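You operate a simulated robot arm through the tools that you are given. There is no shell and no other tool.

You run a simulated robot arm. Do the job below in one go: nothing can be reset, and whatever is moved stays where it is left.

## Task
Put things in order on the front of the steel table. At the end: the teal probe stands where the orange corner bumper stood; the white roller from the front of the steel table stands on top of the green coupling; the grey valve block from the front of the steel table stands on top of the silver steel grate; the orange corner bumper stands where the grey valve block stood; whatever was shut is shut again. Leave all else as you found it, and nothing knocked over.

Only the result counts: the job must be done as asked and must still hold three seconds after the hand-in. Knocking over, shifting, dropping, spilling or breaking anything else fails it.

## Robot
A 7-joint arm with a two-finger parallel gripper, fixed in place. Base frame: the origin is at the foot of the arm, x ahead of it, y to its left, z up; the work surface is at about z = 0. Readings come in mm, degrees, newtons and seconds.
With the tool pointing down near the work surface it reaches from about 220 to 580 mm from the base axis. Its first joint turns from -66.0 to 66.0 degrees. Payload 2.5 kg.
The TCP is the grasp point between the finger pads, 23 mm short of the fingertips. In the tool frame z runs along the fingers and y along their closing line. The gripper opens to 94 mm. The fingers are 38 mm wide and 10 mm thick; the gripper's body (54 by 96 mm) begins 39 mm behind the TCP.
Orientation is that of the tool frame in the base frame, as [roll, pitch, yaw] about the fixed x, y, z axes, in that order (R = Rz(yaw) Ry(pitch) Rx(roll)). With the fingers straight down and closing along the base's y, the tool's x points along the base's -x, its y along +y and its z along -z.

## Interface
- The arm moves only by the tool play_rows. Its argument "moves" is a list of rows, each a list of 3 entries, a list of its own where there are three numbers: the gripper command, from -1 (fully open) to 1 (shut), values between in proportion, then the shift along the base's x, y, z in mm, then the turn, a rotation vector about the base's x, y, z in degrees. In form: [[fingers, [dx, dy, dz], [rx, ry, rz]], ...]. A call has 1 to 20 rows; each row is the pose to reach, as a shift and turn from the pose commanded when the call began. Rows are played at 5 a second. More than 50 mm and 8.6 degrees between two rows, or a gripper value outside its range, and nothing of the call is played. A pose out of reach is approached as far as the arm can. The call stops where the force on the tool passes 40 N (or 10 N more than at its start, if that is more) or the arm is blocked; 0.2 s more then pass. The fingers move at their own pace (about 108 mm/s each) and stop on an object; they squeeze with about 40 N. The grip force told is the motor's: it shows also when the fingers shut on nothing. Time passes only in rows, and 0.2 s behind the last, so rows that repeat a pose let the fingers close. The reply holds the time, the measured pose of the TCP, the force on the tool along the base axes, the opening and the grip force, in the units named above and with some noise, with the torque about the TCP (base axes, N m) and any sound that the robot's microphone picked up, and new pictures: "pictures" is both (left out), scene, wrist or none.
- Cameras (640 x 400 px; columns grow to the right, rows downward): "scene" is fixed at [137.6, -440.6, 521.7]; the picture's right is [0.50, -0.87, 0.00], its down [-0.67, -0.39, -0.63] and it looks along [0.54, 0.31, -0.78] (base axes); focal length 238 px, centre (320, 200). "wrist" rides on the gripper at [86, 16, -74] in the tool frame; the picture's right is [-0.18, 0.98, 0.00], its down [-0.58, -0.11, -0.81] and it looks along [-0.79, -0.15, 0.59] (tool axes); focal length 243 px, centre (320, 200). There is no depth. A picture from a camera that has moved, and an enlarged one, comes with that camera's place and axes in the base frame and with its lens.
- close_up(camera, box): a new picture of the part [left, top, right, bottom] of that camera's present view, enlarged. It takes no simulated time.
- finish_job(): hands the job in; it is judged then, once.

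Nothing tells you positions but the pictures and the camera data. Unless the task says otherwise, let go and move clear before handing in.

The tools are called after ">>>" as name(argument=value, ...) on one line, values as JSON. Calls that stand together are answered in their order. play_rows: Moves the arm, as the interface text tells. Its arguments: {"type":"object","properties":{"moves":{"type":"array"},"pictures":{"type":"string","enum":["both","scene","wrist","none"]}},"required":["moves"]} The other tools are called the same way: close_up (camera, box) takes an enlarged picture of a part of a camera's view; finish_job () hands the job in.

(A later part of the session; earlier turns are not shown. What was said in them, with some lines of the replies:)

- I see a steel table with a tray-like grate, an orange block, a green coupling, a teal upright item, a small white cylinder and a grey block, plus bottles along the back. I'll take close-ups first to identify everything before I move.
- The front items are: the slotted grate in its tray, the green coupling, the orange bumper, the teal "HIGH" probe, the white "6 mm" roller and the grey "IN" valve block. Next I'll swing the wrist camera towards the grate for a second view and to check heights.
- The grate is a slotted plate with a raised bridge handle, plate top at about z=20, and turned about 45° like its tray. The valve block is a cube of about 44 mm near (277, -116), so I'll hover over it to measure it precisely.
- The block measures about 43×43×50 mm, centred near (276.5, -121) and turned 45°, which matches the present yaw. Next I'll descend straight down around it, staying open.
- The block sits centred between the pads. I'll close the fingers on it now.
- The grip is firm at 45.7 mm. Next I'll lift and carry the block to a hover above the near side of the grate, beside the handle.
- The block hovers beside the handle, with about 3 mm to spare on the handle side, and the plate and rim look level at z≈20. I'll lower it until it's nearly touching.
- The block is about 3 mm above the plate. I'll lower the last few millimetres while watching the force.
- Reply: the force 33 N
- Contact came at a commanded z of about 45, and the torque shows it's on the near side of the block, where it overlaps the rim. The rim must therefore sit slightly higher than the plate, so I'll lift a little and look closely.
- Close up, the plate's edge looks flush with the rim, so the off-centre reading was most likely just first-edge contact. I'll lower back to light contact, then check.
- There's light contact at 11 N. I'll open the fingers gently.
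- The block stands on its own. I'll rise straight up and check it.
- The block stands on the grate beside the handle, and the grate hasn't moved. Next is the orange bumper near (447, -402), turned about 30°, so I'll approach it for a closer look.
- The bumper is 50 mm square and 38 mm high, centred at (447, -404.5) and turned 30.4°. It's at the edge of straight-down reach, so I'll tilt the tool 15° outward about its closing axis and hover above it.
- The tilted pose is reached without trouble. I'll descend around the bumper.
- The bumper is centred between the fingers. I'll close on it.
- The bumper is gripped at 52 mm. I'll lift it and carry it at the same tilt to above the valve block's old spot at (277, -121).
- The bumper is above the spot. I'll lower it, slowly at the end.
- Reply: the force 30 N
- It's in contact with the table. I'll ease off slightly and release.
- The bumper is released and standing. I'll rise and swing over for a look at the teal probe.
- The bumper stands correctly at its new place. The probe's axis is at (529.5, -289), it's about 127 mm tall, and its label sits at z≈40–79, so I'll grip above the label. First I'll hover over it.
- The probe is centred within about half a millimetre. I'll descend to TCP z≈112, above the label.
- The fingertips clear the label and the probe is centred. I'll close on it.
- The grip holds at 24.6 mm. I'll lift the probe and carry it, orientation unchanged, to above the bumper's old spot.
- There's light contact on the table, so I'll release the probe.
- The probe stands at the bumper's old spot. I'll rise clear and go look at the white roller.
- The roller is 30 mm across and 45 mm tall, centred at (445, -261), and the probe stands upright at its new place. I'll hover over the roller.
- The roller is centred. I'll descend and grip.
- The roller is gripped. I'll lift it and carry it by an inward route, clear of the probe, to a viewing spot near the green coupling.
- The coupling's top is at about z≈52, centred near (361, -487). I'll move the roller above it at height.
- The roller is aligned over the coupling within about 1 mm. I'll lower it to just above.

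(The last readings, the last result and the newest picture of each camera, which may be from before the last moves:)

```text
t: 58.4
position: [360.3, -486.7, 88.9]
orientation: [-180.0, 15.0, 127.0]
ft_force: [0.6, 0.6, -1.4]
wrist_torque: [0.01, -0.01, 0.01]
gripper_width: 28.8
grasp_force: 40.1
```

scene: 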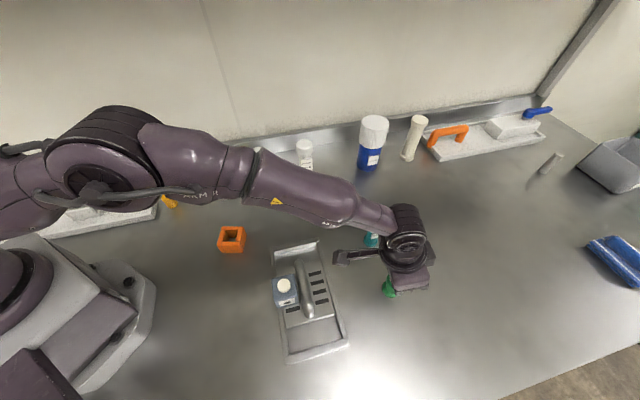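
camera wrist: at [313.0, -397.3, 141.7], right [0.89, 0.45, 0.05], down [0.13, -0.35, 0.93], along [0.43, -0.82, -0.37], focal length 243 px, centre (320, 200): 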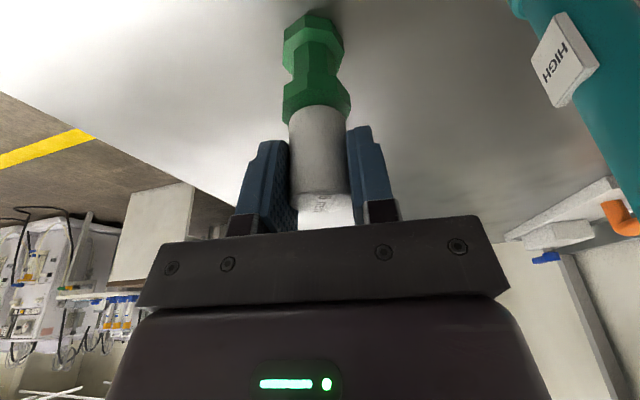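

>>> play_rows(moves=[[1, [0, 0, -0.6], [0, 0, 0]], [1, [0, 0, -1.2], [0, 0, 0]], [1, [0, 0, -1.2], [0, 0, 0]]], pictures="none")

```text
t: 59.2
position: [360.6, -487.6, 87.1]
orientation: [-180.0, 15.0, 127.0]
ft_force: [-1.1, 0.3, -1.8]
wrist_torque: [-0.01, 0.05, -0.01]
gripper_width: 28.8
grasp_force: 39.9
```

>>> play_rows(moves=[[1, [0, 0, -0.6], [0, 0, 0]], [1, [0, 0, -1.2], [0, 0, 0]], [1, [0, 0, -1.2], [0, 0, 0]]], pictures="wrist")

>>> close_up(camera="wrist", box=[240, 20, 420, 220])

```text
t: 60.0
position: [360.5, -488.2, 86.4]
orientation: [-180.0, 15.0, 127.0]
ft_force: [-0.5, 0.4, 7.0]
wrist_torque: [0.01, 0.07, -0.03]
gripper_width: 28.8
grasp_force: 40.1
camera wrist: at [313.2, -397.3, 136.0], right [0.89, 0.45, 0.05], down [0.12, -0.35, 0.93], along [0.43, -0.82, -0.36], focal length 243 px, centre (320, 200)
```

wrist: 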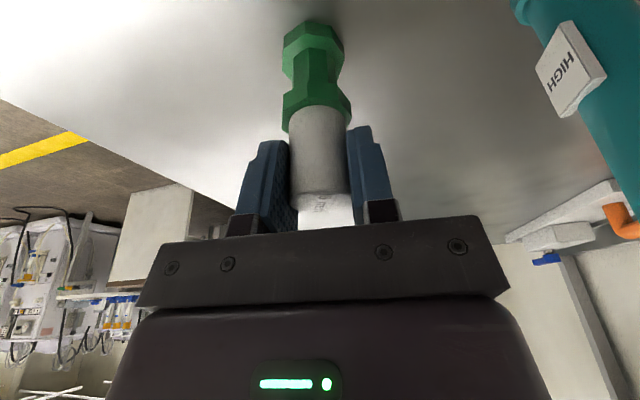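

```text
2.00 times, centred on (330, 120) of wrist
camera zoom: at [313.2, -397.3, 136.0], right [0.89, 0.45, 0.05], down [0.12, -0.35, 0.93], along [0.43, -0.82, -0.36], focal length 485 px, centre (300, 360)
```

zoom: 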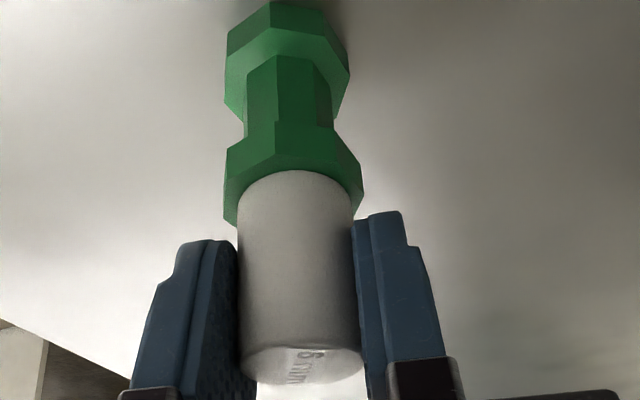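

The roller rests on the coupling at 7 N, with even margins all round. I'll release it gently.

>>> play_rows(moves=[[0.35, [0, 0, 0], [0, 0, 0]], [0.25, [0, 0, 0], [0, 0, 0]], [0.1, [0, 0, 0], [0, 0, 0]], [-0.1, [0, 0, 0], [0, 0, 0]], [-0.25, [0, 0, 0], [0, 0, 0]], [-0.25, [0, 0, 0], [0, 0, 0]]], pictures="wrist")

>>> close_up(camera="wrist", box=[220, 20, 420, 220])

```text
t: 61.4
position: [360.8, -487.9, 84.7]
orientation: [180.0, 15.0, 127.1]
ft_force: [0.2, -0.9, -0.2]
wrist_torque: [-0.01, 0.0, 0.0]
gripper_width: 58.8
grasp_force: 0.0
camera wrist: at [313.0, -397.0, 135.4], right [0.89, 0.45, 0.05], down [0.13, -0.35, 0.93], along [0.43, -0.82, -0.37], focal length 243 px, centre (320, 200)
```

wrist: 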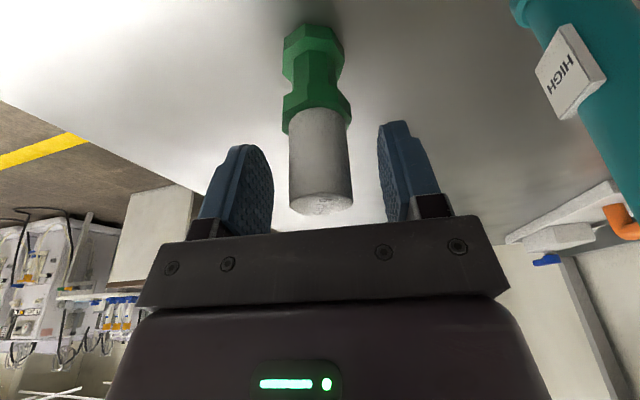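

```text
2.00 times, centred on (320, 120) of wrist
camera zoom: at [313.0, -397.0, 135.4], right [0.89, 0.45, 0.05], down [0.13, -0.35, 0.93], along [0.43, -0.82, -0.37], focal length 485 px, centre (320, 360)
```

zoom: 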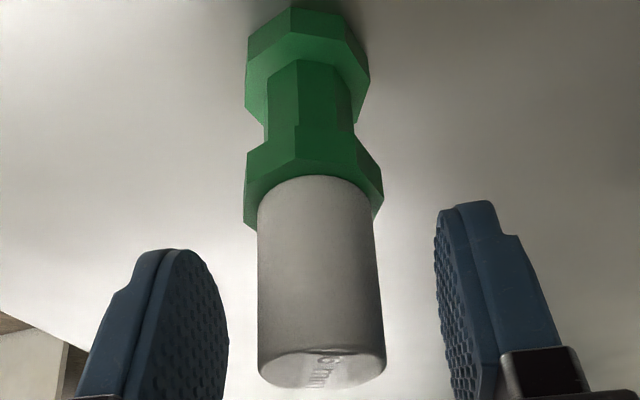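

The roller stands on the coupling. I'll rise straight up, then retreat inward and inspect the whole scene.

>>> play_rows(moves=[[-0.25, [0, 0, 10], [0, 0, 0]], [-0.25, [0, 0, 30], [0, 0, 0]], [-0.25, [0, 0, 55], [0, 0, 0]], [-0.25, [0, 0, 85], [0, 0, 0]], [-0.25, [-8, 12, 110], [0, 0, 0]], [-0.25, [-20, 36, 120], [0, 0, 4]], [-0.25, [-32, 62, 125], [0, 0, 8]], [-0.25, [-44, 88, 125], [0, 0, 12]], [-0.25, [-56, 114, 125], [0, 0, 16]], [-0.25, [-68, 142, 125], [0, 0, 20]], [-0.25, [-80, 170, 125], [0, 0, 20]], [-0.25, [-90, 198, 125], [0, 0, 20]], [-0.25, [-100, 226, 130], [0, 0, 20]], [-0.25, [-110, 254, 135], [0, 0, 20]], [-0.25, [-120, 282, 140], [0, 0, 20]], [-0.25, [-120, 300, 140], [0, 0, 20]], [-0.25, [-120, 300, 140], [0, 0, 20]]], pictures="both")

>>> close_up(camera="scene", box=[200, 190, 440, 370])

>>> close_up(camera="scene", box=[340, 200, 430, 300])

>>> close_up(camera="scene", box=[255, 235, 355, 315])

```text
t: 65.0
position: [240.7, -186.5, 225.5]
orientation: [-179.9, 15.0, 147.0]
ft_force: [0.3, 0.3, -0.6]
wrist_torque: [0.02, -0.02, 0.01]
gripper_width: 58.7
grasp_force: 0.2
camera wrist: at [164.7, -118.5, 274.9], right [0.69, 0.73, 0.05], down [0.24, -0.28, 0.93], along [0.69, -0.63, -0.37], focal length 243 px, centre (320, 200)
```

scene: 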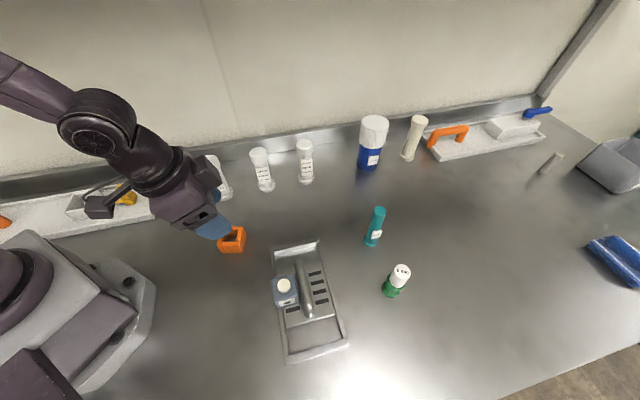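
wrist: 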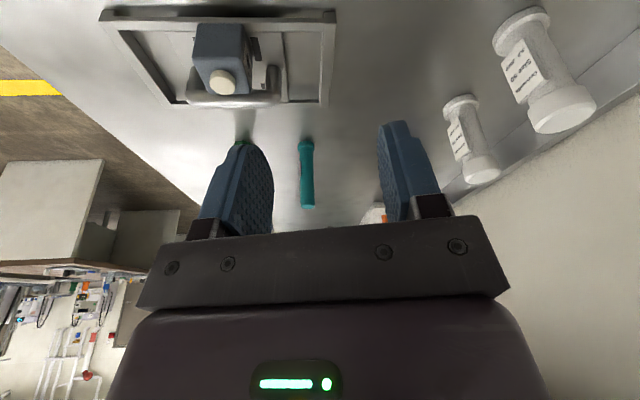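

```text
2.22 times, centred on (320, 280) of scene
camera zoom: at [137.6, -440.6, 521.7], right [0.5, -0.87, 0.0], down [-0.67, -0.39, -0.63], along [0.54, 0.31, -0.78], focal length 528 px, centre (320, 22)
```

zoom: 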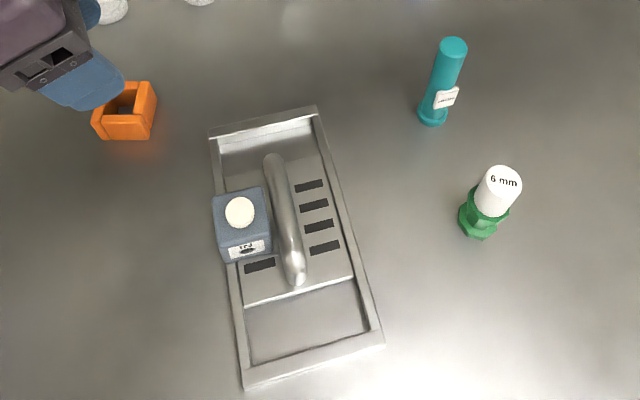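

```text
4.00 times, centred on (385, 250) of scene
camera zoom: at [137.6, -440.6, 521.7], right [0.5, -0.87, 0.0], down [-0.67, -0.39, -0.63], along [0.54, 0.31, -0.78], focal length 950 px, centre (60, 0)
```

zoom: 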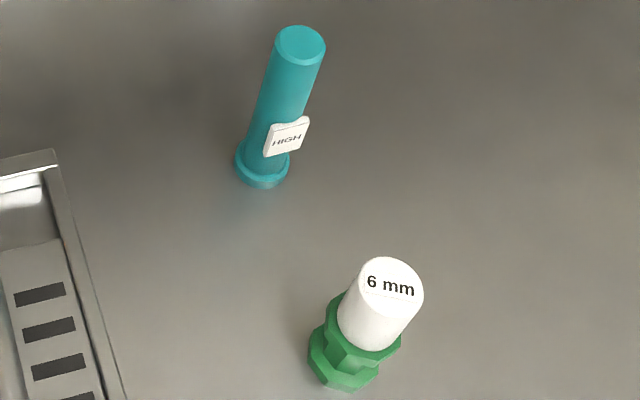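

```text
5.00 times, centred on (305, 275) of scene
camera zoom: at [137.6, -440.6, 521.7], right [0.5, -0.87, 0.0], down [-0.67, -0.39, -0.63], along [0.54, 0.31, -0.78], focal length 1187 px, centre (395, -175)
```

zoom: 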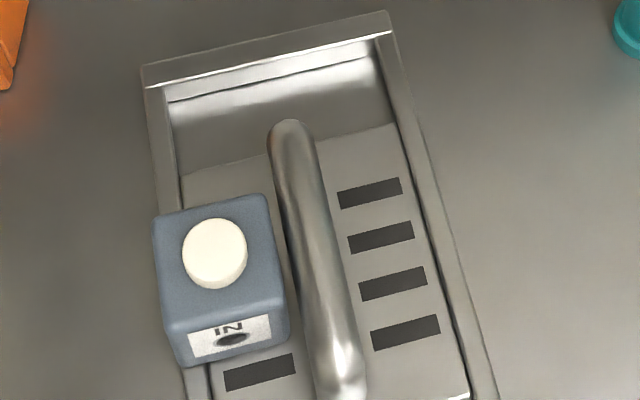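

All four items look placed. Before handing in, I'll check more closely that the valve block stands level on the grate.

>>> close_up(camera="wrist", box=[160, 0, 320, 110])

>>> close_up(camera="wrist", box=[180, 10, 270, 66])

>>> close_up(camera="scene", box=[262, 265, 322, 325])

```text
3.64 times, centred on (240, 55) of wrist
camera zoom: at [164.7, -118.5, 274.9], right [0.69, 0.73, 0.05], down [0.24, -0.28, 0.93], along [0.69, -0.63, -0.37], focal length 882 px, centre (611, 727)
```

zoom: 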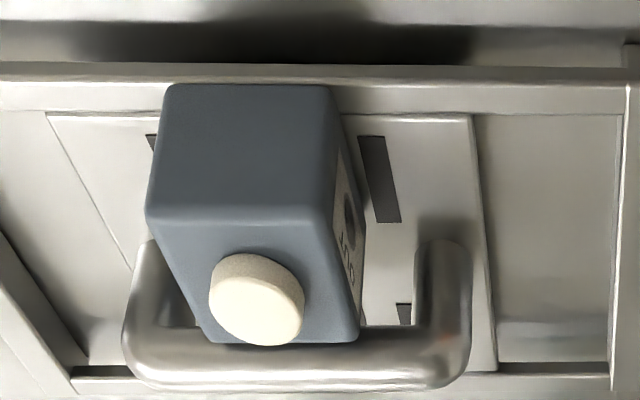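

```text
7.11 times, centred on (225, 38) of wrist
camera zoom: at [164.7, -118.5, 274.9], right [0.69, 0.73, 0.05], down [0.24, -0.28, 0.93], along [0.69, -0.63, -0.37], focal length 1725 px, centre (996, 1352)
```

zoom: 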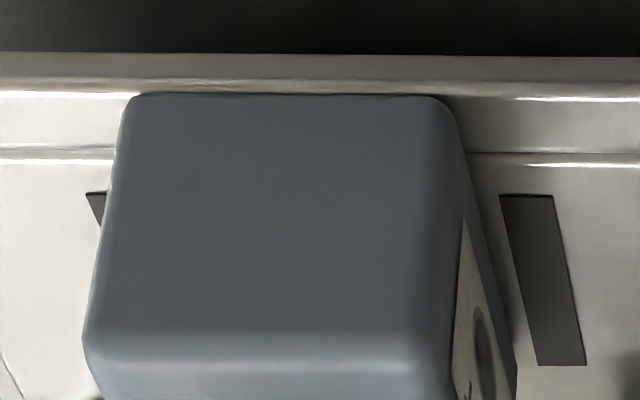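

```text
6.67 times, centred on (292, 295) of scene
camera zoom: at [137.6, -440.6, 521.7], right [0.5, -0.87, 0.0], down [-0.67, -0.39, -0.63], along [0.54, 0.31, -0.78], focal length 1583 px, centre (507, -433)
```

zoom: 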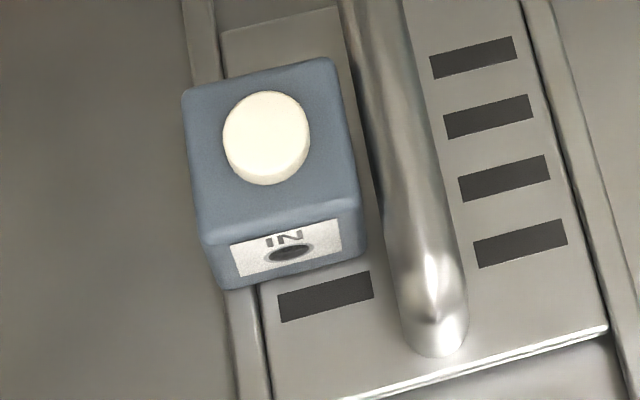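

The valve block stands upright on the grate next to the handle, and the roller is centred on the coupling. The probe stands at the bumper's old spot and the bumper at the valve block's. Nothing shut was opened, everything else is as I found it, and the empty gripper is well clear, so I'm handing in.

>>> finish_job()

```text
The job is handed in.
```

I finished all four moves and handed the job in; the tool only confirmed receipt, so I don't have the result. Nothing was knocked over or dropped.

- **Grey valve block:** it stands on the silver steel grate, next to the handle. The flat strip there is narrower than the block, so the block also rests on the tray rim. It looked upright to within about 2° in the last pictures.
- **Orange bumper:** it stands where the valve block stood, at about (277, -121) mm.
- **Teal probe:** it stands upright where the bumper stood, at about (447, -404) mm.
- **White "6 mm" roller:** it stands centred on top of the green coupling.

I opened nothing, so there was nothing to shut again. The grate and tray look unmoved, and the open gripper was well clear when I handed in.
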